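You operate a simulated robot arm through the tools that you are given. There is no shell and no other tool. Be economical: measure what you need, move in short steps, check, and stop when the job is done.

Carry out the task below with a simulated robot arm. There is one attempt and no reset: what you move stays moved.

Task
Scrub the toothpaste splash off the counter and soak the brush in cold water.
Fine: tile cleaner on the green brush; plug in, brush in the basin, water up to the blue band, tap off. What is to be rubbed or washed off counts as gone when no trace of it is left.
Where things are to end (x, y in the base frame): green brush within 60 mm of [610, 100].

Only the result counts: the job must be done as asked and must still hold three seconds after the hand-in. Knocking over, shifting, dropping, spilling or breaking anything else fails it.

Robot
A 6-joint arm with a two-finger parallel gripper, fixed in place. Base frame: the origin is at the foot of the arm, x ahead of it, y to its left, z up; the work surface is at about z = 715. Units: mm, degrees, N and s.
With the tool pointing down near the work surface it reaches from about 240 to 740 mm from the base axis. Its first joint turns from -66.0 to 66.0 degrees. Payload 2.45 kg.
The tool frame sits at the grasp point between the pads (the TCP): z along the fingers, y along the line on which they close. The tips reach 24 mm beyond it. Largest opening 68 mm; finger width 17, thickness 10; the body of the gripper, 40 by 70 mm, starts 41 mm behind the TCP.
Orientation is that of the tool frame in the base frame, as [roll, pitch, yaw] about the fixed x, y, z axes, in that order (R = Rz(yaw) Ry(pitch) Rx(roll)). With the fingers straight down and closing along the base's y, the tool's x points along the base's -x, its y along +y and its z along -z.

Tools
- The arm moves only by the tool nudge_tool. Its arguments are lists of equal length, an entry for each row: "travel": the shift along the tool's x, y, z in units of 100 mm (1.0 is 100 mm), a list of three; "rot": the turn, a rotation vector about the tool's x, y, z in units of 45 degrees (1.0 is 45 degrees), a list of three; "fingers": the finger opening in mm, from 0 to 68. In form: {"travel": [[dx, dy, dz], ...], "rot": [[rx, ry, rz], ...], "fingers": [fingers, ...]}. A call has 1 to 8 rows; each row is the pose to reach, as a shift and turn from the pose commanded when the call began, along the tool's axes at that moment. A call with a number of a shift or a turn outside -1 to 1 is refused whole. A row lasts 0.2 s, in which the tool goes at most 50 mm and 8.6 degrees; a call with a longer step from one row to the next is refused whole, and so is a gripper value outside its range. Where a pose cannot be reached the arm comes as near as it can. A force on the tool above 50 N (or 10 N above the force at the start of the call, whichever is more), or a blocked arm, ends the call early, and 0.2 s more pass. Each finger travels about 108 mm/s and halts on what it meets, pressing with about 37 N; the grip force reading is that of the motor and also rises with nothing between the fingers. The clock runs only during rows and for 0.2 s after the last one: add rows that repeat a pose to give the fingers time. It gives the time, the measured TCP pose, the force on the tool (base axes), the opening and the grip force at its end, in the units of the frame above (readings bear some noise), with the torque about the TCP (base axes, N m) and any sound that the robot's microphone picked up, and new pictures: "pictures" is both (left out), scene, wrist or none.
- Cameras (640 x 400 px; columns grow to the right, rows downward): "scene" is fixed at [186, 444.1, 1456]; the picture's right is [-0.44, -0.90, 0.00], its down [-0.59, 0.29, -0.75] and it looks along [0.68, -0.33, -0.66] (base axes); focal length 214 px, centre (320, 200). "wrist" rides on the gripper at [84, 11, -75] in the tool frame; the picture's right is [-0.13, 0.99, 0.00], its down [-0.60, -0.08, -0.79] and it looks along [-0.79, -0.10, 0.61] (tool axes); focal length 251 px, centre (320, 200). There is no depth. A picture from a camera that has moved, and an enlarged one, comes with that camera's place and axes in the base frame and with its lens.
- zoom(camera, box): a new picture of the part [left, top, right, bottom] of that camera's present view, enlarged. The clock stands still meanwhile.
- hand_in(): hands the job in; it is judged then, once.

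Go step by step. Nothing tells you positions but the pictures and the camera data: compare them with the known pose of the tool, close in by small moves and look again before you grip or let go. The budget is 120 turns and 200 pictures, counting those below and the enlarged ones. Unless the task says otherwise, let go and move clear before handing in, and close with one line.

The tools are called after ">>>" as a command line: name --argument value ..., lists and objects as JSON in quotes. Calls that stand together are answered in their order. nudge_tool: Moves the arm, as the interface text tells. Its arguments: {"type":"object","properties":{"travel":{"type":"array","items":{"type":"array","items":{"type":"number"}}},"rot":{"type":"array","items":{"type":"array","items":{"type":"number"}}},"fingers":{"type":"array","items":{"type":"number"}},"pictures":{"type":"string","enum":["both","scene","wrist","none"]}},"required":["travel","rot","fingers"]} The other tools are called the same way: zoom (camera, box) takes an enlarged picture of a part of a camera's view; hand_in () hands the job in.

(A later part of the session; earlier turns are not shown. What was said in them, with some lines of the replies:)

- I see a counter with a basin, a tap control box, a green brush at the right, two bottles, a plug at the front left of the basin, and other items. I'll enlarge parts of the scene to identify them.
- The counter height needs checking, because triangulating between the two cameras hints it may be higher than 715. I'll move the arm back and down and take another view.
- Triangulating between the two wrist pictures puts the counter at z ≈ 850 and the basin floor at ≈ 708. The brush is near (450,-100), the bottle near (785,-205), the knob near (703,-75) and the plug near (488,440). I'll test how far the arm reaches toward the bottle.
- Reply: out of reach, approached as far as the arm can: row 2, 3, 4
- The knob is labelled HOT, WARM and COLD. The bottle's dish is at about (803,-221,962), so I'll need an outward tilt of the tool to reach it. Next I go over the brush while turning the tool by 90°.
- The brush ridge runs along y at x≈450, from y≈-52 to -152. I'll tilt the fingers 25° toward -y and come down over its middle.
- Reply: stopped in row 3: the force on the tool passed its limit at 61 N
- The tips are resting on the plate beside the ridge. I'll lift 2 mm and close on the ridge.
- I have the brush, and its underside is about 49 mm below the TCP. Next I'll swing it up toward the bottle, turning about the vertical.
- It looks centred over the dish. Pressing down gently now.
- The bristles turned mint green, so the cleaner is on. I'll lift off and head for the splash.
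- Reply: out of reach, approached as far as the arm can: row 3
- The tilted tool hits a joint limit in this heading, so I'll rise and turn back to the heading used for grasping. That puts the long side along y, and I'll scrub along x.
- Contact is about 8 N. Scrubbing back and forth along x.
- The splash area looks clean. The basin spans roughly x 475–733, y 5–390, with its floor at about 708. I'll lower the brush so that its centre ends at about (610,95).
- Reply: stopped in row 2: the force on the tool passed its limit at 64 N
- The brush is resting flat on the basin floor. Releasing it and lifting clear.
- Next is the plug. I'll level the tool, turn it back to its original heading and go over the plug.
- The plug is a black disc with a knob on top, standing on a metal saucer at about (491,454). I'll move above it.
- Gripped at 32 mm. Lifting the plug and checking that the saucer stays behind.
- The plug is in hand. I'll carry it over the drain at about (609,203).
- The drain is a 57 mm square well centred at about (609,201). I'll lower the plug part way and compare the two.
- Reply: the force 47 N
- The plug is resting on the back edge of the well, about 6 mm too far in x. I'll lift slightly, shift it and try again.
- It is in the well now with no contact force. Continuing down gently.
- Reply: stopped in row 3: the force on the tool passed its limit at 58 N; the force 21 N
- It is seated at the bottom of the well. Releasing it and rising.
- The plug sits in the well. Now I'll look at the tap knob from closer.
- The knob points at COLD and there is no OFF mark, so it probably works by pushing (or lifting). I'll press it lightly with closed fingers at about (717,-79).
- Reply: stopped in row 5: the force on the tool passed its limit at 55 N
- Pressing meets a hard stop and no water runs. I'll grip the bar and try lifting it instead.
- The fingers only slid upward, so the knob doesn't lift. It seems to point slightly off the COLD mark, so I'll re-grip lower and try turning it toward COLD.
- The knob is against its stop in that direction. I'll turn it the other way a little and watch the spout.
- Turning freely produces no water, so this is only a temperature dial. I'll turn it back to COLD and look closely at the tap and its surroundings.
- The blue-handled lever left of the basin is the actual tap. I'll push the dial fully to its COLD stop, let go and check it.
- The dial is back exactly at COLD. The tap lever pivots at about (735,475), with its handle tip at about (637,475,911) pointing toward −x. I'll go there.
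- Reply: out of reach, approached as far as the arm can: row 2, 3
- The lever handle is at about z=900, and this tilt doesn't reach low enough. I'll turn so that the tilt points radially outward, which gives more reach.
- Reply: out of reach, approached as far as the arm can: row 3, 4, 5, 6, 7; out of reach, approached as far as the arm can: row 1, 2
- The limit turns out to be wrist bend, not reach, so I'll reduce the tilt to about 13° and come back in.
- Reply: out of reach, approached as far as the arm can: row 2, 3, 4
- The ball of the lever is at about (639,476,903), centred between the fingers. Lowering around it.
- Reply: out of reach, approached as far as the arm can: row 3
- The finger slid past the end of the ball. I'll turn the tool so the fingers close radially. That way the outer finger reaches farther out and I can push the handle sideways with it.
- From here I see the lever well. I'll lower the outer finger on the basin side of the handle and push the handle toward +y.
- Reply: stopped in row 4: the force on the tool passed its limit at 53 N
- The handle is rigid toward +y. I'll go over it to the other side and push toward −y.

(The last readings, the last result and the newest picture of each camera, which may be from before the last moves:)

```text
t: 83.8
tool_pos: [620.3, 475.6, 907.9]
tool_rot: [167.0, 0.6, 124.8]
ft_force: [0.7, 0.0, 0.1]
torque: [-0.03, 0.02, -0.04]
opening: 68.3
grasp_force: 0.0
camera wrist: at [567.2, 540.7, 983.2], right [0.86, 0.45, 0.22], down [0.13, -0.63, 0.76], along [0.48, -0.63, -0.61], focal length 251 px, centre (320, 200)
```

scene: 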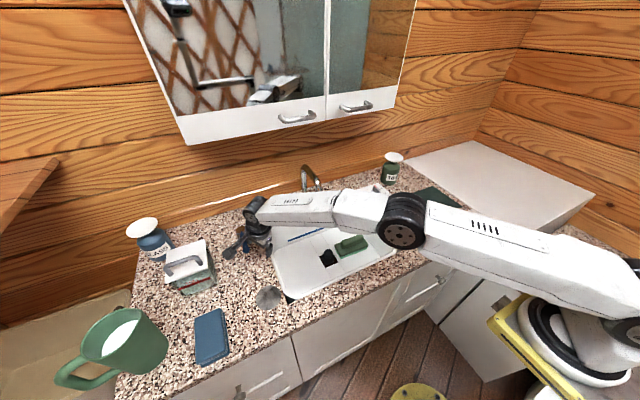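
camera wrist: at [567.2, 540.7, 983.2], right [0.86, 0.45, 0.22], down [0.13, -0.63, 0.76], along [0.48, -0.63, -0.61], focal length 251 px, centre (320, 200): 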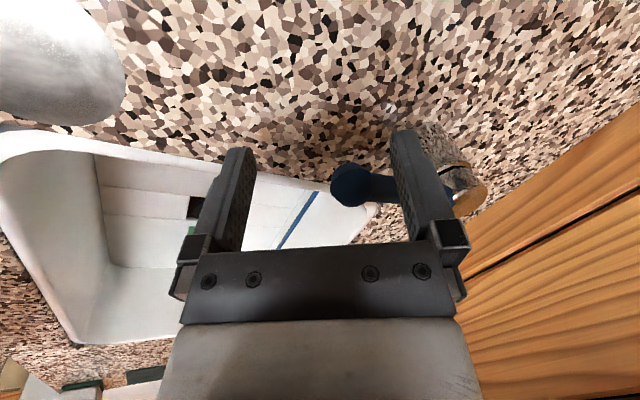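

>>> nudge_tool --travel '[[-0.05, -0.035, -0.008], [-0.1, -0.07, -0.016], [-0.15, -0.107, -0.025], [-0.2, -0.143, -0.033]]' --rot '[[0, 0, 0], [0, 0, 0], [0, 0, 0], [0, 0, 0]]' --fingers '[68, 68, 68, 68]' --pictures "both"

>>> zoom --camera "scene" --box '[280, 150, 360, 230]'

```text
t: 84.8
tool_pos: [620.3, 448.5, 907.0]
tool_rot: [167.0, 0.6, 124.9]
ft_force: [0.4, 0.2, 0.0]
torque: [0.01, 0.0, -0.02]
opening: 67.8
grasp_force: 0.0
camera wrist: at [567.1, 516.0, 983.2], right [0.86, 0.45, 0.22], down [0.13, -0.63, 0.76], along [0.48, -0.63, -0.61], focal length 251 px, centre (320, 200)
```

scene: 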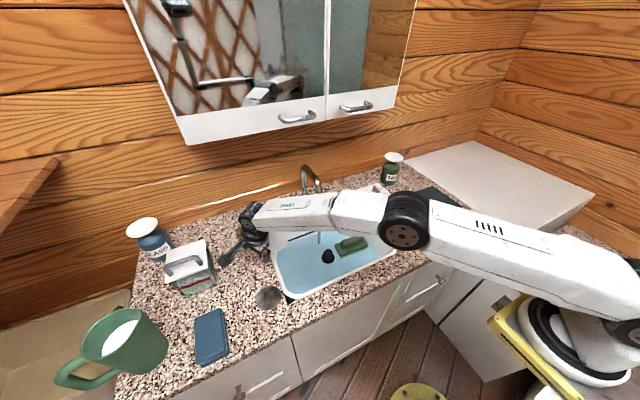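
wrist: 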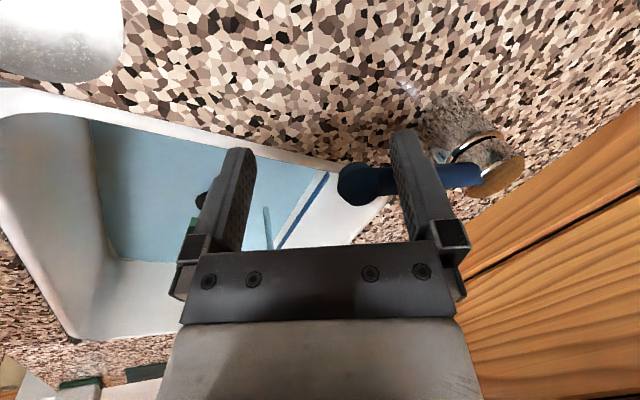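

```text
5.00 times, centred on (320, 190) of scene
camera zoom: at [186.0, 444.1, 1456.0], right [-0.44, -0.9, 0.0], down [-0.59, 0.29, -0.75], along [0.68, -0.33, -0.66], focal length 1072 px, centre (320, 250)
```

zoom: 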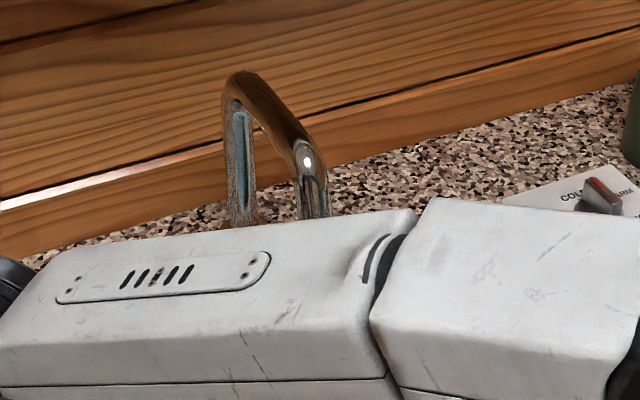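

Water is running and the basin is filling fast, so I'll check the level against the blue band while the clock is stopped.

>>> zoom --camera "wrist" --box '[70, 100, 400, 310]'

>>> zoom --camera "scene" --box '[255, 215, 405, 305]'

```text
1.90 times, centred on (235, 205) of wrist
camera zoom: at [567.1, 516.0, 983.2], right [0.86, 0.45, 0.22], down [0.13, -0.63, 0.76], along [0.48, -0.63, -0.61], focal length 479 px, centre (482, 190)
```

zoom: 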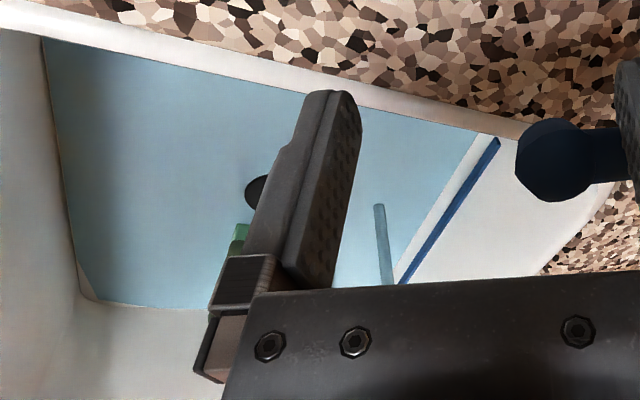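

```text
4.27 times, centred on (330, 260) of scene
camera zoom: at [186.0, 444.1, 1456.0], right [-0.44, -0.9, 0.0], down [-0.59, 0.29, -0.75], along [0.68, -0.33, -0.66], focal length 915 px, centre (277, -56)
```

zoom: 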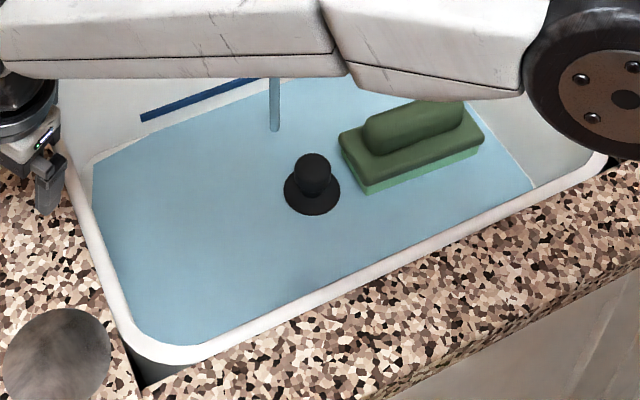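

Water is at about z 725, and the band at about 747. While it fills, I'll move the finger over to the other side of the lever, ready to close it.

>>> nudge_tool --travel '[[0.02, 0.089, -0.39], [-0.337, -0.064, -0.425], [-0.337, -0.153, -0.035]]' --rot '[[0, 0, 0], [0, 0, 0], [0, 0, 0]]' --fingers '[68, 68, 68]' --pictures "both"

>>> zoom --camera "scene" --box '[255, 215, 405, 305]'

>>> zoom --camera "wrist" --box '[70, 100, 400, 310]'

```text
t: 85.6
tool_pos: [627.4, 412.7, 908.3]
tool_rot: [167.0, 0.7, 124.9]
ft_force: [-0.2, -0.4, -0.2]
torque: [0.01, 0.06, 0.0]
opening: 67.9
grasp_force: 0.0
camera wrist: at [573.7, 479.2, 982.5], right [0.86, 0.45, 0.23], down [0.13, -0.63, 0.76], along [0.48, -0.63, -0.61], focal length 251 px, centre (320, 200)
```

scene: 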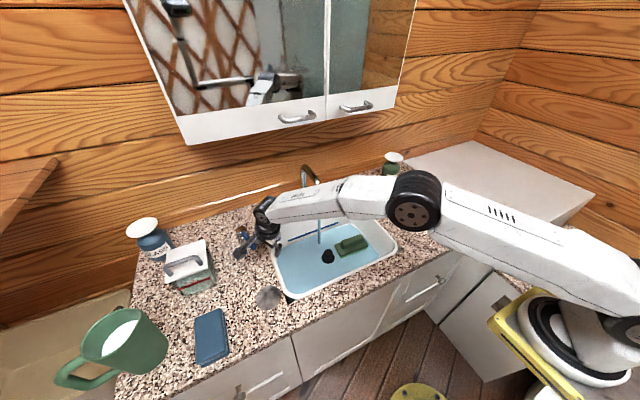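
wrist: 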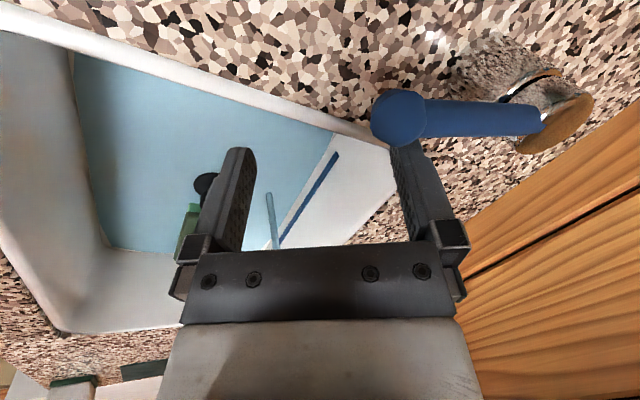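

```text
4.27 times, centred on (330, 260) of scene
camera zoom: at [186.1, 444.1, 1456.0], right [-0.44, -0.9, 0.0], down [-0.59, 0.29, -0.75], along [0.68, -0.33, -0.66], focal length 915 px, centre (277, -56)
```

zoom: 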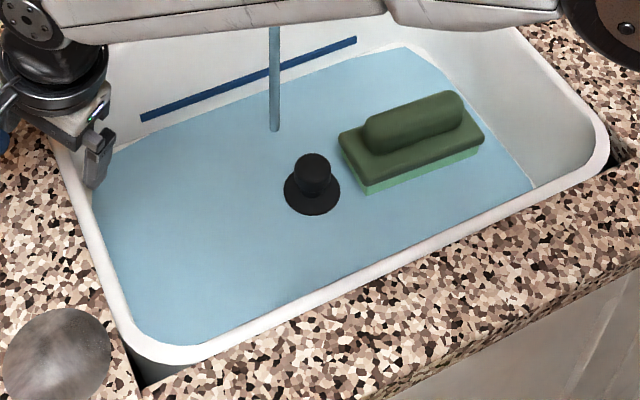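

```text
1.90 times, centred on (235, 205) of wrist
camera zoom: at [573.7, 479.2, 982.5], right [0.86, 0.45, 0.23], down [0.13, -0.63, 0.76], along [0.48, -0.63, -0.61], focal length 479 px, centre (482, 190)
```

zoom: 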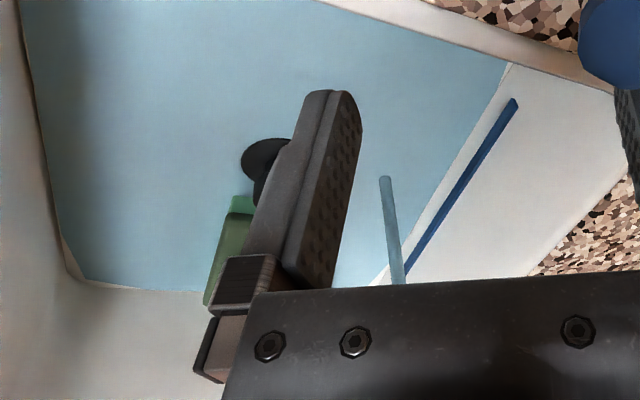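

The level rises slowly. I'm in position to close the lever, so I'll wait and watch.

>>> nudge_tool --travel '[[0, 0, 0], [0, 0, 0], [0, 0, 0], [0, 0, 0], [0, 0, 0], [0, 0, 0], [0, 0, 0], [0, 0, 0]]' --rot '[[0, 0, 0], [0, 0, 0], [0, 0, 0], [0, 0, 0], [0, 0, 0], [0, 0, 0], [0, 0, 0], [0, 0, 0]]' --fingers '[68, 68, 68, 68, 68, 68, 68, 68]' --pictures "none"

>>> zoom --camera "scene" --box '[255, 215, 405, 305]'

```text
t: 87.4
tool_pos: [626.4, 412.5, 907.3]
tool_rot: [167.1, 0.5, 124.9]
ft_force: [-0.5, 1.0, -0.8]
torque: [0.01, 0.02, 0.01]
opening: 68.1
grasp_force: 0.1
```

```text
4.27 times, centred on (330, 260) of scene
camera zoom: at [186.0, 444.1, 1456.0], right [-0.44, -0.9, 0.0], down [-0.59, 0.29, -0.75], along [0.68, -0.33, -0.66], focal length 915 px, centre (277, -56)
```

zoom: 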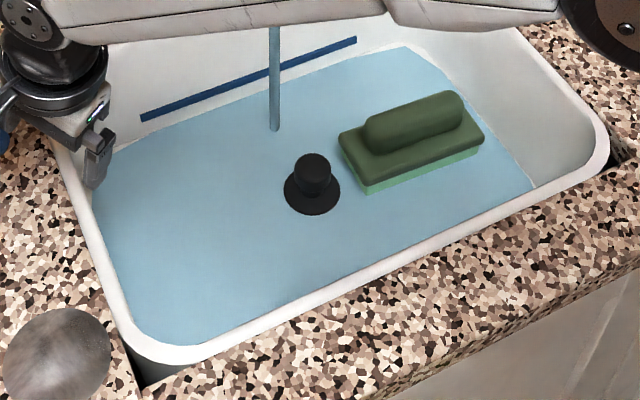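

>>> nudge_tool --travel '[[0, 0, 0], [0, 0, 0], [0, 0, 0], [0, 0, 0], [0, 0, 0], [0, 0, 0], [0, 0, 0], [0, 0, 0]]' --rot '[[0, 0, 0], [0, 0, 0], [0, 0, 0], [0, 0, 0], [0, 0, 0], [0, 0, 0], [0, 0, 0], [0, 0, 0]]' --fingers '[68, 68, 68, 68, 68, 68, 68, 68]' --pictures "none"

>>> nudge_tool --travel '[[0, 0, 0], [0, 0, 0], [0, 0, 0], [0, 0, 0], [0, 0, 0], [0, 0, 0], [0, 0, 0], [0, 0, 0]]' --rot '[[0, 0, 0], [0, 0, 0], [0, 0, 0], [0, 0, 0], [0, 0, 0], [0, 0, 0], [0, 0, 0], [0, 0, 0]]' --fingers '[68, 68, 68, 68, 68, 68, 68, 68]' --pictures "none"

>>> nudge_tool --travel '[[0, 0, 0], [0, 0, 0], [0, 0, 0], [0, 0, 0], [0, 0, 0], [0, 0, 0], [0, 0, 0], [0, 0, 0]]' --rot '[[0, 0, 0], [0, 0, 0], [0, 0, 0], [0, 0, 0], [0, 0, 0], [0, 0, 0], [0, 0, 0], [0, 0, 0]]' --fingers '[68, 68, 68, 68, 68, 68, 68, 68]' --pictures "none"

>>> zoom --camera "scene" --box '[255, 215, 405, 305]'

```text
t: 89.2
tool_pos: [626.2, 413.4, 906.2]
tool_rot: [167.0, 0.6, 124.9]
ft_force: [-0.2, -0.1, 0.1]
torque: [0.0, 0.01, -0.01]
opening: 68.0
grasp_force: 0.0
```

```text
t: 91.0
tool_pos: [626.2, 413.0, 907.6]
tool_rot: [167.0, 0.6, 125.0]
ft_force: [0.5, 0.3, -0.5]
torque: [0.0, 0.0, -0.03]
opening: 67.9
grasp_force: 0.0
```

```text
t: 92.8
tool_pos: [626.0, 412.7, 906.7]
tool_rot: [166.9, 0.6, 125.0]
ft_force: [0.2, -1.3, -0.1]
torque: [0.01, 0.02, -0.01]
opening: 67.9
grasp_force: 0.0
```

```text
4.27 times, centred on (330, 260) of scene
camera zoom: at [186.0, 444.1, 1456.0], right [-0.44, -0.9, 0.0], down [-0.59, 0.29, -0.75], along [0.68, -0.33, -0.66], focal length 915 px, centre (277, -56)
```

zoom: 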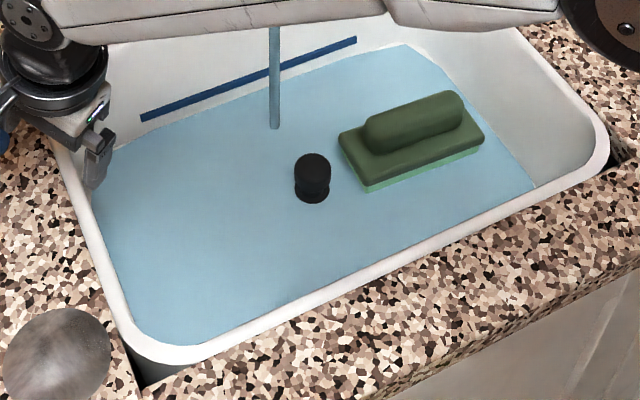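

It is rising at a fraction of a millimetre per second. I'll wait a longer batch.

>>> nudge_tool --travel '[[0, 0, 0], [0, 0, 0], [0, 0, 0], [0, 0, 0], [0, 0, 0], [0, 0, 0], [0, 0, 0], [0, 0, 0]]' --rot '[[0, 0, 0], [0, 0, 0], [0, 0, 0], [0, 0, 0], [0, 0, 0], [0, 0, 0], [0, 0, 0], [0, 0, 0]]' --fingers '[68, 68, 68, 68, 68, 68, 68, 68]' --pictures "none"

>>> nudge_tool --travel '[[0, 0, 0], [0, 0, 0], [0, 0, 0], [0, 0, 0], [0, 0, 0], [0, 0, 0], [0, 0, 0], [0, 0, 0]]' --rot '[[0, 0, 0], [0, 0, 0], [0, 0, 0], [0, 0, 0], [0, 0, 0], [0, 0, 0], [0, 0, 0], [0, 0, 0]]' --fingers '[68, 68, 68, 68, 68, 68, 68, 68]' --pictures "none"

>>> nudge_tool --travel '[[0, 0, 0], [0, 0, 0], [0, 0, 0], [0, 0, 0], [0, 0, 0], [0, 0, 0], [0, 0, 0], [0, 0, 0]]' --rot '[[0, 0, 0], [0, 0, 0], [0, 0, 0], [0, 0, 0], [0, 0, 0], [0, 0, 0], [0, 0, 0], [0, 0, 0]]' --fingers '[68, 68, 68, 68, 68, 68, 68, 68]' --pictures "none"

>>> nudge_tool --travel '[[0, 0, 0], [0, 0, 0], [0, 0, 0], [0, 0, 0], [0, 0, 0], [0, 0, 0], [0, 0, 0], [0, 0, 0]]' --rot '[[0, 0, 0], [0, 0, 0], [0, 0, 0], [0, 0, 0], [0, 0, 0], [0, 0, 0], [0, 0, 0], [0, 0, 0]]' --fingers '[68, 68, 68, 68, 68, 68, 68, 68]' --pictures "none"

>>> nudge_tool --travel '[[0, 0, 0], [0, 0, 0], [0, 0, 0], [0, 0, 0], [0, 0, 0], [0, 0, 0], [0, 0, 0], [0, 0, 0]]' --rot '[[0, 0, 0], [0, 0, 0], [0, 0, 0], [0, 0, 0], [0, 0, 0], [0, 0, 0], [0, 0, 0], [0, 0, 0]]' --fingers '[68, 68, 68, 68, 68, 68, 68, 68]' --pictures "none"

>>> zoom --camera "scene" --box '[255, 215, 405, 305]'

```text
t: 94.6
tool_pos: [627.4, 412.3, 907.2]
tool_rot: [167.0, 0.7, 124.9]
ft_force: [0.1, 0.0, 0.1]
torque: [-0.03, 0.0, 0.03]
opening: 68.2
grasp_force: 0.1
```

```text
t: 96.4
tool_pos: [626.3, 412.7, 906.7]
tool_rot: [167.0, 0.7, 124.9]
ft_force: [1.2, 0.0, 0.0]
torque: [0.0, -0.02, 0.03]
opening: 67.9
grasp_force: 0.0
```

```text
t: 98.2
tool_pos: [626.4, 412.5, 906.9]
tool_rot: [167.0, 0.7, 124.9]
ft_force: [0.2, 0.0, -0.2]
torque: [0.01, 0.01, 0.03]
opening: 68.0
grasp_force: 0.0
```

```text
t: 100.0
tool_pos: [626.4, 413.3, 906.2]
tool_rot: [166.9, 0.6, 125.0]
ft_force: [0.0, 0.0, -0.1]
torque: [-0.01, 0.04, -0.03]
opening: 68.1
grasp_force: 0.1
```

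```text
t: 101.8
tool_pos: [625.1, 412.6, 906.8]
tool_rot: [166.9, 0.6, 124.9]
ft_force: [-0.5, -0.1, -0.4]
torque: [0.0, 0.01, 0.0]
opening: 68.0
grasp_force: 0.0
```

```text
4.27 times, centred on (330, 260) of scene
camera zoom: at [186.0, 444.1, 1456.0], right [-0.44, -0.9, 0.0], down [-0.59, 0.29, -0.75], along [0.68, -0.33, -0.66], focal length 915 px, centre (277, -56)
```

zoom: 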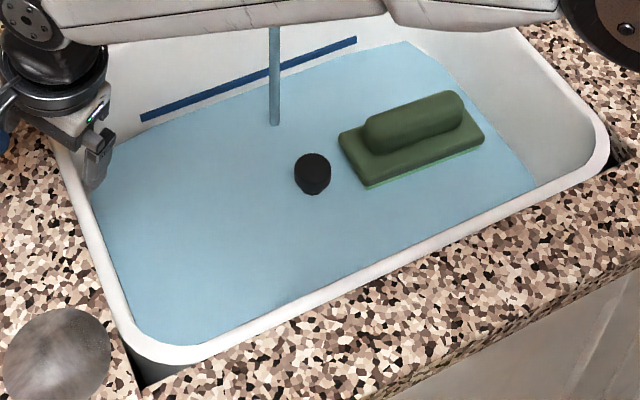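

>>> nudge_tool --travel '[[0, 0, 0], [0, 0, 0], [0, 0, 0], [0, 0, 0], [0, 0, 0], [0, 0, 0], [0, 0, 0], [0, 0, 0]]' --rot '[[0, 0, 0], [0, 0, 0], [0, 0, 0], [0, 0, 0], [0, 0, 0], [0, 0, 0], [0, 0, 0], [0, 0, 0]]' --fingers '[68, 68, 68, 68, 68, 68, 68, 68]' --pictures "none"

>>> nudge_tool --travel '[[0, 0, 0], [0, 0, 0], [0, 0, 0], [0, 0, 0], [0, 0, 0], [0, 0, 0], [0, 0, 0], [0, 0, 0]]' --rot '[[0, 0, 0], [0, 0, 0], [0, 0, 0], [0, 0, 0], [0, 0, 0], [0, 0, 0], [0, 0, 0], [0, 0, 0]]' --fingers '[68, 68, 68, 68, 68, 68, 68, 68]' --pictures "none"

>>> nudge_tool --travel '[[0, 0, 0], [0, 0, 0], [0, 0, 0], [0, 0, 0], [0, 0, 0], [0, 0, 0], [0, 0, 0], [0, 0, 0]]' --rot '[[0, 0, 0], [0, 0, 0], [0, 0, 0], [0, 0, 0], [0, 0, 0], [0, 0, 0], [0, 0, 0], [0, 0, 0]]' --fingers '[68, 68, 68, 68, 68, 68, 68, 68]' --pictures "none"

>>> nudge_tool --travel '[[0, 0, 0], [0, 0, 0], [0, 0, 0], [0, 0, 0], [0, 0, 0], [0, 0, 0], [0, 0, 0], [0, 0, 0]]' --rot '[[0, 0, 0], [0, 0, 0], [0, 0, 0], [0, 0, 0], [0, 0, 0], [0, 0, 0], [0, 0, 0], [0, 0, 0]]' --fingers '[68, 68, 68, 68, 68, 68, 68, 68]' --pictures "none"

>>> nudge_tool --travel '[[0, 0, 0], [0, 0, 0], [0, 0, 0], [0, 0, 0], [0, 0, 0], [0, 0, 0], [0, 0, 0], [0, 0, 0]]' --rot '[[0, 0, 0], [0, 0, 0], [0, 0, 0], [0, 0, 0], [0, 0, 0], [0, 0, 0], [0, 0, 0], [0, 0, 0]]' --fingers '[68, 68, 68, 68, 68, 68, 68, 68]' --pictures "none"

>>> nudge_tool --travel '[[0, 0, 0], [0, 0, 0], [0, 0, 0], [0, 0, 0], [0, 0, 0], [0, 0, 0], [0, 0, 0], [0, 0, 0]]' --rot '[[0, 0, 0], [0, 0, 0], [0, 0, 0], [0, 0, 0], [0, 0, 0], [0, 0, 0], [0, 0, 0], [0, 0, 0]]' --fingers '[68, 68, 68, 68, 68, 68, 68, 68]' --pictures "none"

>>> zoom --camera "scene" --box '[280, 215, 360, 255]'

```text
t: 103.6
tool_pos: [627.1, 412.2, 906.9]
tool_rot: [167.0, 0.6, 124.9]
ft_force: [0.5, 0.4, -0.1]
torque: [0.0, 0.0, -0.01]
opening: 67.8
grasp_force: 0.0
```

```text
t: 105.4
tool_pos: [625.9, 413.5, 907.1]
tool_rot: [166.9, 0.6, 124.9]
ft_force: [-0.1, 0.5, 0.2]
torque: [-0.01, 0.03, 0.01]
opening: 67.8
grasp_force: 0.1
```

```text
t: 107.2
tool_pos: [626.8, 412.7, 907.2]
tool_rot: [167.1, 0.6, 124.8]
ft_force: [0.4, 0.2, 0.4]
torque: [0.0, -0.01, -0.01]
opening: 67.8
grasp_force: 0.1
```

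```text
t: 109.0
tool_pos: [626.2, 414.2, 907.7]
tool_rot: [167.0, 0.6, 124.9]
ft_force: [-0.8, 0.2, -0.2]
torque: [0.02, 0.02, 0.01]
opening: 68.0
grasp_force: 0.1
```

```text
t: 110.8
tool_pos: [626.3, 412.5, 907.2]
tool_rot: [167.0, 0.6, 124.9]
ft_force: [0.5, 0.5, 0.2]
torque: [0.01, 0.02, -0.02]
opening: 68.1
grasp_force: 0.0
```

```text
t: 112.6
tool_pos: [625.2, 412.5, 906.9]
tool_rot: [167.0, 0.6, 124.9]
ft_force: [0.5, 0.3, -0.3]
torque: [0.01, 0.01, 0.0]
opening: 68.2
grasp_force: 0.0
```

```text
8.00 times, centred on (320, 235) of scene
camera zoom: at [186.0, 444.1, 1456.0], right [-0.44, -0.9, 0.0], down [-0.59, 0.29, -0.75], along [0.68, -0.33, -0.66], focal length 1716 px, centre (320, -80)
```

zoom: 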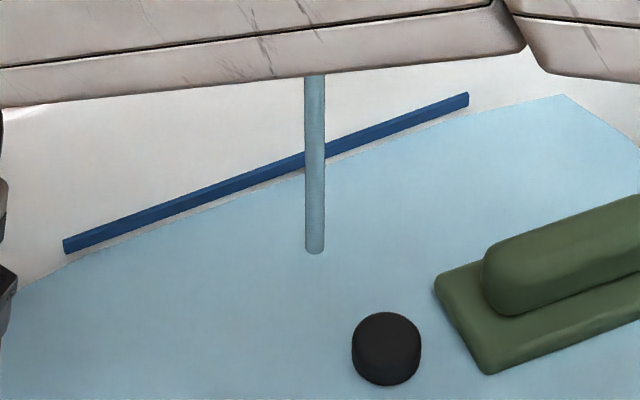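

The water is now a few millimetres below the band. I'll wait in shorter batches.

>>> nudge_tool --travel '[[0, 0, 0], [0, 0, 0], [0, 0, 0], [0, 0, 0], [0, 0, 0], [0, 0, 0], [0, 0, 0], [0, 0, 0]]' --rot '[[0, 0, 0], [0, 0, 0], [0, 0, 0], [0, 0, 0], [0, 0, 0], [0, 0, 0], [0, 0, 0], [0, 0, 0]]' --fingers '[68, 68, 68, 68, 68, 68, 68, 68]' --pictures "none"

>>> nudge_tool --travel '[[0, 0, 0], [0, 0, 0], [0, 0, 0], [0, 0, 0], [0, 0, 0], [0, 0, 0], [0, 0, 0], [0, 0, 0]]' --rot '[[0, 0, 0], [0, 0, 0], [0, 0, 0], [0, 0, 0], [0, 0, 0], [0, 0, 0], [0, 0, 0], [0, 0, 0]]' --fingers '[68, 68, 68, 68, 68, 68, 68, 68]' --pictures "none"

>>> nudge_tool --travel '[[0, 0, 0], [0, 0, 0], [0, 0, 0], [0, 0, 0], [0, 0, 0], [0, 0, 0], [0, 0, 0], [0, 0, 0]]' --rot '[[0, 0, 0], [0, 0, 0], [0, 0, 0], [0, 0, 0], [0, 0, 0], [0, 0, 0], [0, 0, 0], [0, 0, 0]]' --fingers '[68, 68, 68, 68, 68, 68, 68, 68]' --pictures "none"

>>> zoom --camera "scene" --box '[280, 215, 360, 255]'

```text
t: 114.4
tool_pos: [626.0, 412.5, 907.6]
tool_rot: [167.0, 0.7, 124.9]
ft_force: [-0.8, -0.7, -0.3]
torque: [-0.06, 0.02, 0.03]
opening: 68.0
grasp_force: 0.1
```

```text
t: 116.2
tool_pos: [626.2, 412.9, 906.4]
tool_rot: [167.1, 0.6, 124.9]
ft_force: [0.3, -0.1, 0.8]
torque: [0.02, 0.02, -0.01]
opening: 67.9
grasp_force: 0.1
```

```text
t: 118.0
tool_pos: [627.2, 410.8, 907.6]
tool_rot: [166.9, 0.6, 124.9]
ft_force: [0.4, 0.7, -0.8]
torque: [0.01, 0.02, 0.0]
opening: 68.0
grasp_force: 0.0
```

```text
8.00 times, centred on (320, 235) of scene
camera zoom: at [186.0, 444.1, 1456.0], right [-0.44, -0.9, 0.0], down [-0.59, 0.29, -0.75], along [0.68, -0.33, -0.66], focal length 1716 px, centre (320, -80)
```

zoom: 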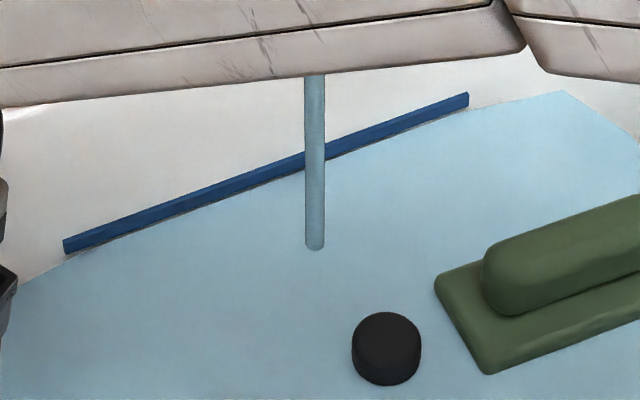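

>>> nudge_tool --travel '[[0, 0, 0], [0, 0, 0], [0, 0, 0], [0, 0, 0], [0, 0, 0], [0, 0, 0], [0, 0, 0], [0, 0, 0]]' --rot '[[0, 0, 0], [0, 0, 0], [0, 0, 0], [0, 0, 0], [0, 0, 0], [0, 0, 0], [0, 0, 0], [0, 0, 0]]' --fingers '[68, 68, 68, 68, 68, 68, 68, 68]' --pictures "none"

>>> nudge_tool --travel '[[0, 0, 0], [0, 0, 0], [0, 0, 0], [0, 0, 0], [0, 0, 0], [0, 0, 0], [0, 0, 0], [0, 0, 0]]' --rot '[[0, 0, 0], [0, 0, 0], [0, 0, 0], [0, 0, 0], [0, 0, 0], [0, 0, 0], [0, 0, 0], [0, 0, 0]]' --fingers '[68, 68, 68, 68, 68, 68, 68, 68]' --pictures "none"

>>> nudge_tool --travel '[[0, 0, 0], [0, 0, 0], [0, 0, 0], [0, 0, 0], [0, 0, 0], [0, 0, 0], [0, 0, 0], [0, 0, 0]]' --rot '[[0, 0, 0], [0, 0, 0], [0, 0, 0], [0, 0, 0], [0, 0, 0], [0, 0, 0], [0, 0, 0], [0, 0, 0]]' --fingers '[68, 68, 68, 68, 68, 68, 68, 68]' --pictures "none"

>>> zoom --camera "scene" --box '[280, 220, 340, 250]'

```text
t: 119.8
tool_pos: [626.3, 412.5, 908.2]
tool_rot: [167.0, 0.6, 125.0]
ft_force: [0.0, -0.4, 0.4]
torque: [-0.02, 0.0, -0.03]
opening: 67.8
grasp_force: 0.2
```

```text
t: 121.6
tool_pos: [626.6, 412.9, 907.4]
tool_rot: [167.0, 0.6, 124.8]
ft_force: [0.4, -0.4, -0.2]
torque: [0.0, -0.01, 0.0]
opening: 68.4
grasp_force: 0.0
```

```text
t: 123.4
tool_pos: [625.9, 413.3, 906.8]
tool_rot: [167.0, 0.7, 124.9]
ft_force: [-0.9, -0.2, -0.2]
torque: [0.0, 0.01, 0.02]
opening: 68.1
grasp_force: 0.0
```

```text
10.67 times, centred on (310, 235) of scene
camera zoom: at [186.0, 444.1, 1456.0], right [-0.44, -0.9, 0.0], down [-0.59, 0.29, -0.75], along [0.68, -0.33, -0.66], focal length 2288 px, centre (427, -173)
```

zoom: 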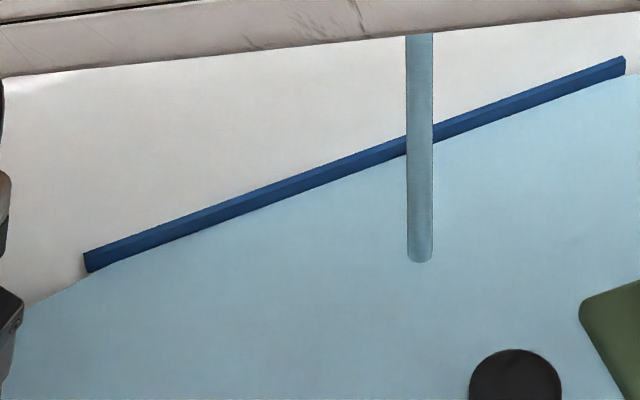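

The water has reached the band's lower edge. I'll let it rise a little longer and then close the lever.

>>> nudge_tool --travel '[[0, 0, 0], [0, 0, 0], [0, 0, 0], [0, 0, 0], [0, 0, 0], [0, 0, 0], [0, 0, 0], [0, 0, 0]]' --rot '[[0, 0, 0], [0, 0, 0], [0, 0, 0], [0, 0, 0], [0, 0, 0], [0, 0, 0], [0, 0, 0], [0, 0, 0]]' --fingers '[68, 68, 68, 68, 68, 68, 68, 68]' --pictures "none"

>>> nudge_tool --travel '[[0, 0, 0], [0, 0, 0], [0, 0, 0], [0, 0, 0]]' --rot '[[0, 0, 0], [0, 0, 0], [0, 0, 0], [0, 0, 0]]' --fingers '[68, 68, 68, 68]' --pictures "none"

>>> nudge_tool --travel '[[0.053, 0.037, 0.008], [0.105, 0.074, 0.017], [0.158, 0.11, 0.025], [0.187, 0.131, 0.03], [0.207, 0.145, 0.033]]' --rot '[[0, 0, 0], [0, 0, 0], [0, 0, 0], [0, 0, 0], [0, 0, 0]]' --fingers '[68, 68, 68, 68, 68]' --pictures "both"

>>> zoom --camera "scene" --box '[280, 215, 340, 250]'

```text
t: 125.2
tool_pos: [625.5, 413.2, 907.3]
tool_rot: [167.1, 0.6, 124.9]
ft_force: [1.0, 0.1, -0.3]
torque: [0.03, 0.0, 0.04]
opening: 67.8
grasp_force: 0.1
```

```text
t: 126.2
tool_pos: [626.9, 412.6, 906.2]
tool_rot: [167.1, 0.7, 124.9]
ft_force: [0.3, -0.1, -0.7]
torque: [-0.02, 0.03, 0.01]
opening: 67.8
grasp_force: 0.0
```

```text
t: 127.4
tool_pos: [628.0, 436.0, 907.0]
tool_rot: [166.9, 0.7, 124.7]
ft_force: [1.2, -11.7, 5.5]
torque: [0.11, -0.19, -0.51]
opening: 64.5
grasp_force: 0.0
camera wrist: at [575.3, 503.3, 983.1], right [0.87, 0.45, 0.22], down [0.13, -0.63, 0.76], along [0.48, -0.63, -0.61], focal length 251 px, centre (320, 200)
```

scene: 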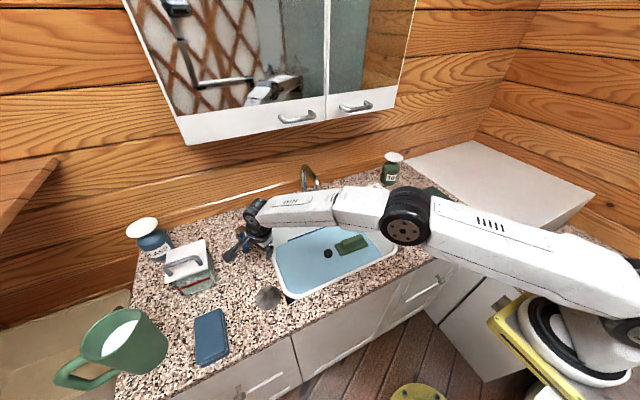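
wrist: 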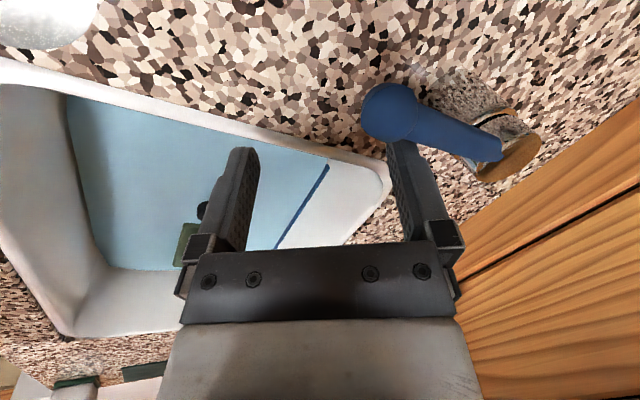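

```text
10.67 times, centred on (310, 232) of scene
camera zoom: at [186.0, 443.7, 1456.1], right [-0.44, -0.9, 0.0], down [-0.59, 0.29, -0.75], along [0.68, -0.33, -0.66], focal length 2288 px, centre (427, -147)
```

zoom: 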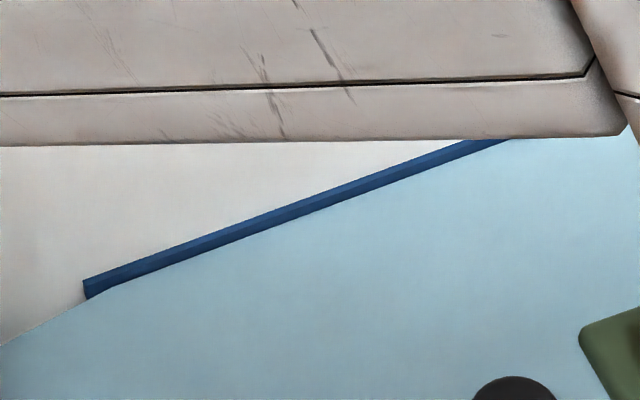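

The lever is back at its stop and the stream has gone. The water sits on the band. Backing off carefully.

>>> nudge_tool --travel '[[-0.08, -0.06, -0.01], [-0.14, -0.1, -0.02], [-0.14, 0.0, -0.42], [-0.14, 0.05, -0.85]]' --rot '[[0, 0, 0], [0, 0, 0], [0, 0, 0], [0, 0, 0]]' --fingers '[68, 68, 68, 68]' --pictures "none"

>>> nudge_tool --travel '[[-0.05, -0.35, -0.25], [-0.1, -0.7, -0.5], [-0.15, -1, -0.7]]' --rot '[[0, 0, 0], [0, 0, 0], [0, 0, 0]]' --fingers '[68, 68, 68]' --pictures "none"

>>> nudge_tool --travel '[[-0.05, -0.35, -0.25], [-0.1, -0.7, -0.5], [-0.15, -1, -0.7]]' --rot '[[0, 0, 0], [0, 0, 0], [0, 0, 0]]' --fingers '[68, 68, 68]' --pictures "scene"

>>> zoom --camera "scene" --box '[220, 150, 400, 310]'

```text
t: 128.4
tool_pos: [621.7, 420.9, 991.3]
tool_rot: [167.0, 0.6, 124.8]
ft_force: [-0.8, 0.0, 0.7]
torque: [-0.01, 0.03, 0.0]
opening: 68.2
grasp_force: 0.0
```

```text
t: 129.2
tool_pos: [537.6, 344.8, 1038.7]
tool_rot: [167.0, 0.7, 124.9]
ft_force: [-0.4, -0.4, -0.1]
torque: [-0.02, 0.01, -0.02]
opening: 68.1
grasp_force: 0.0
```

```text
t: 130.0
tool_pos: [451.8, 267.2, 1083.6]
tool_rot: [167.1, 0.7, 124.9]
ft_force: [0.1, -0.3, -0.4]
torque: [0.03, 0.01, -0.01]
opening: 68.1
grasp_force: 0.1
```

scene: 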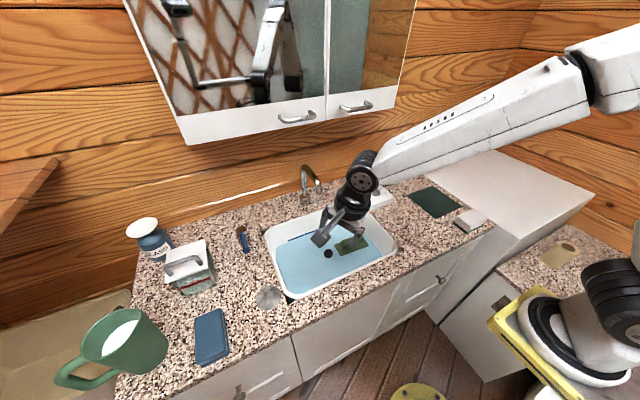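

```text
2.50 times, centred on (310, 230) of scene
camera zoom: at [186.0, 444.1, 1456.0], right [-0.44, -0.9, 0.0], down [-0.59, 0.29, -0.75], along [0.68, -0.33, -0.66], focal length 536 px, centre (345, 125)
```

zoom: 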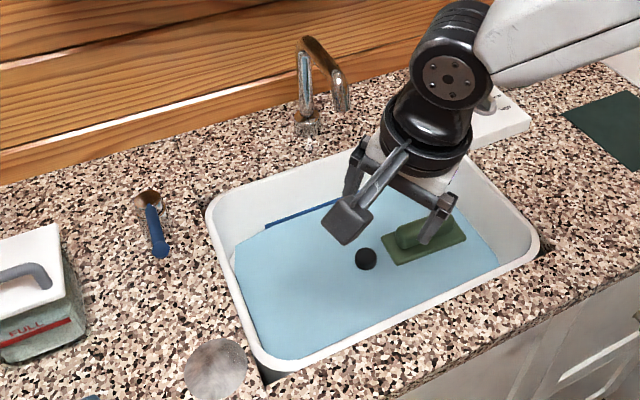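

>>> nudge_tool --travel '[[-0.4, -0.2, -0.25], [-0.7, -0.4, -0.5], [-1, -0.6, -0.75]]' --rot '[[0, 0, 0], [0, 0, 0], [0, 0, 0]]' --fingers '[68, 68, 68]' --pictures "none"

>>> nudge_tool --travel '[[-0.4, 0.1, -0.25], [-0.7, 0.1, -0.5], [-0.9, 0.1, -0.75]]' --rot '[[0, 0, 0], [0, 0, 0], [0, 0, 0]]' --fingers '[68, 68, 68]' --pictures "scene"

>>> zoom --camera "scene" --box '[275, 210, 395, 270]'

>>> zoom --camera "scene" --box '[355, 150, 495, 260]'

```text
refused: row 1 steps farther than a row can; nothing moved
```

```text
t: 130.8
tool_pos: [499.2, 189.5, 1158.7]
tool_rot: [167.1, 0.6, 124.9]
ft_force: [-0.4, 0.8, 0.6]
torque: [0.0, 0.0, -0.01]
opening: 67.8
grasp_force: 0.1
```

scene: 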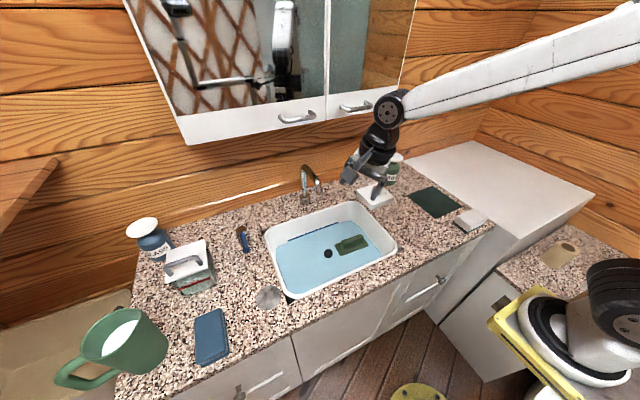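

```text
5.33 times, centred on (335, 240) of scene
camera zoom: at [186.0, 444.1, 1456.0], right [-0.44, -0.9, 0.0], down [-0.59, 0.29, -0.75], along [0.68, -0.33, -0.66], focal length 1144 px, centre (240, -13)
```

zoom: 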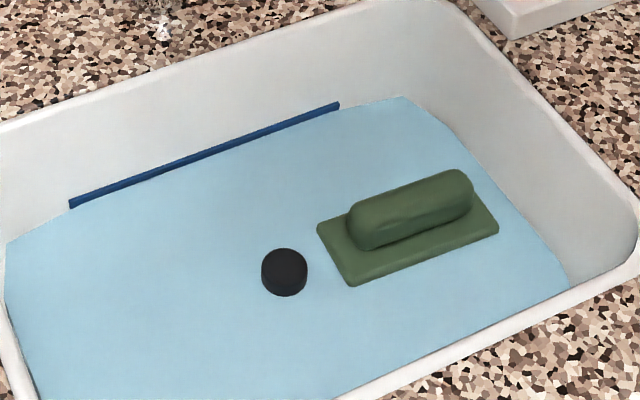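

```text
3.64 times, centred on (425, 205) of scene
camera zoom: at [186.0, 444.1, 1456.0], right [-0.44, -0.9, 0.0], down [-0.59, 0.29, -0.75], along [0.68, -0.33, -0.66], focal length 780 px, centre (-62, 182)
```

zoom: 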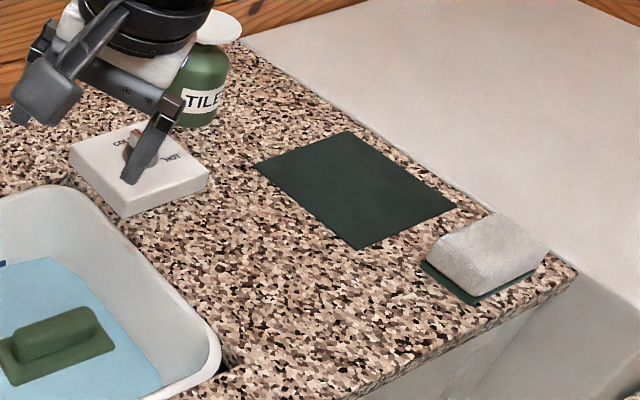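

Everything looks in place. One last check that the level holds.

>>> nudge_tool --travel '[[0, 0, -0.1], [0, 0, -0.1], [0, 0, -0.1], [0, 0, -0.1], [0, 0, -0.1], [0, 0, -0.1], [0, 0, -0.1], [0, 0, -0.1]]' --rot '[[0, 0, 0], [0, 0, 0], [0, 0, 0], [0, 0, 0], [0, 0, 0], [0, 0, 0], [0, 0, 0], [0, 0, 0]]' --fingers '[68, 68, 68, 68, 68, 68, 68, 68]' --pictures "none"

>>> zoom --camera "scene" --box '[280, 215, 340, 250]'

>>> zoom --camera "scene" --box '[225, 160, 345, 260]'

```text
t: 132.6
tool_pos: [497.0, 188.3, 1169.1]
tool_rot: [167.0, 0.5, 125.0]
ft_force: [0.0, -0.6, -0.1]
torque: [-0.03, -0.04, 0.03]
opening: 67.9
grasp_force: 0.1
```

```text
10.67 times, centred on (310, 232) of scene
camera zoom: at [186.0, 444.1, 1456.0], right [-0.44, -0.9, 0.0], down [-0.59, 0.29, -0.75], along [0.68, -0.33, -0.66], focal length 2288 px, centre (427, -147)
```

zoom: 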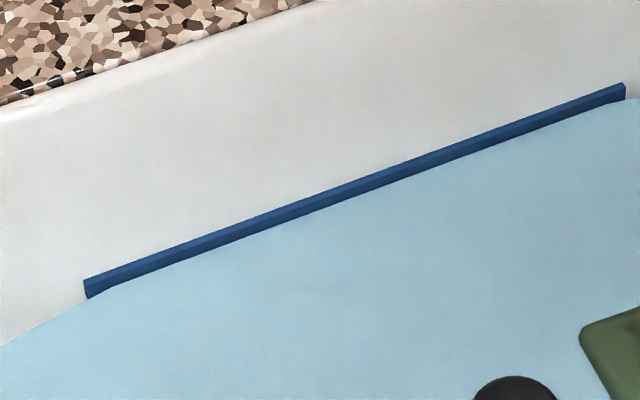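

```text
4.00 times, centred on (285, 210) of scene
camera zoom: at [186.0, 444.1, 1456.0], right [-0.44, -0.9, 0.0], down [-0.59, 0.29, -0.75], along [0.68, -0.33, -0.66], focal length 858 px, centre (460, 160)
```

zoom: 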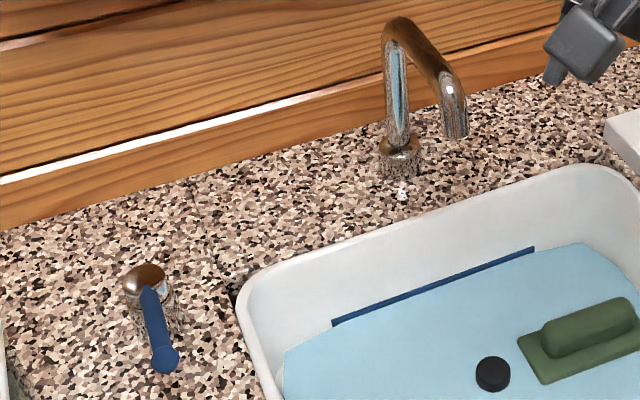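

The level holds on the band, the tap is off, the brush is soaking, the splash is gone and the arm is clear. Handing in.

>>> hand_in

```text
The job is handed in.
```

I scrubbed the toothpaste splash off with tile cleaner on the green brush. The brush is now soaking at about (610, 95) in the plugged basin, with cold water up to the blue band and the tap off.
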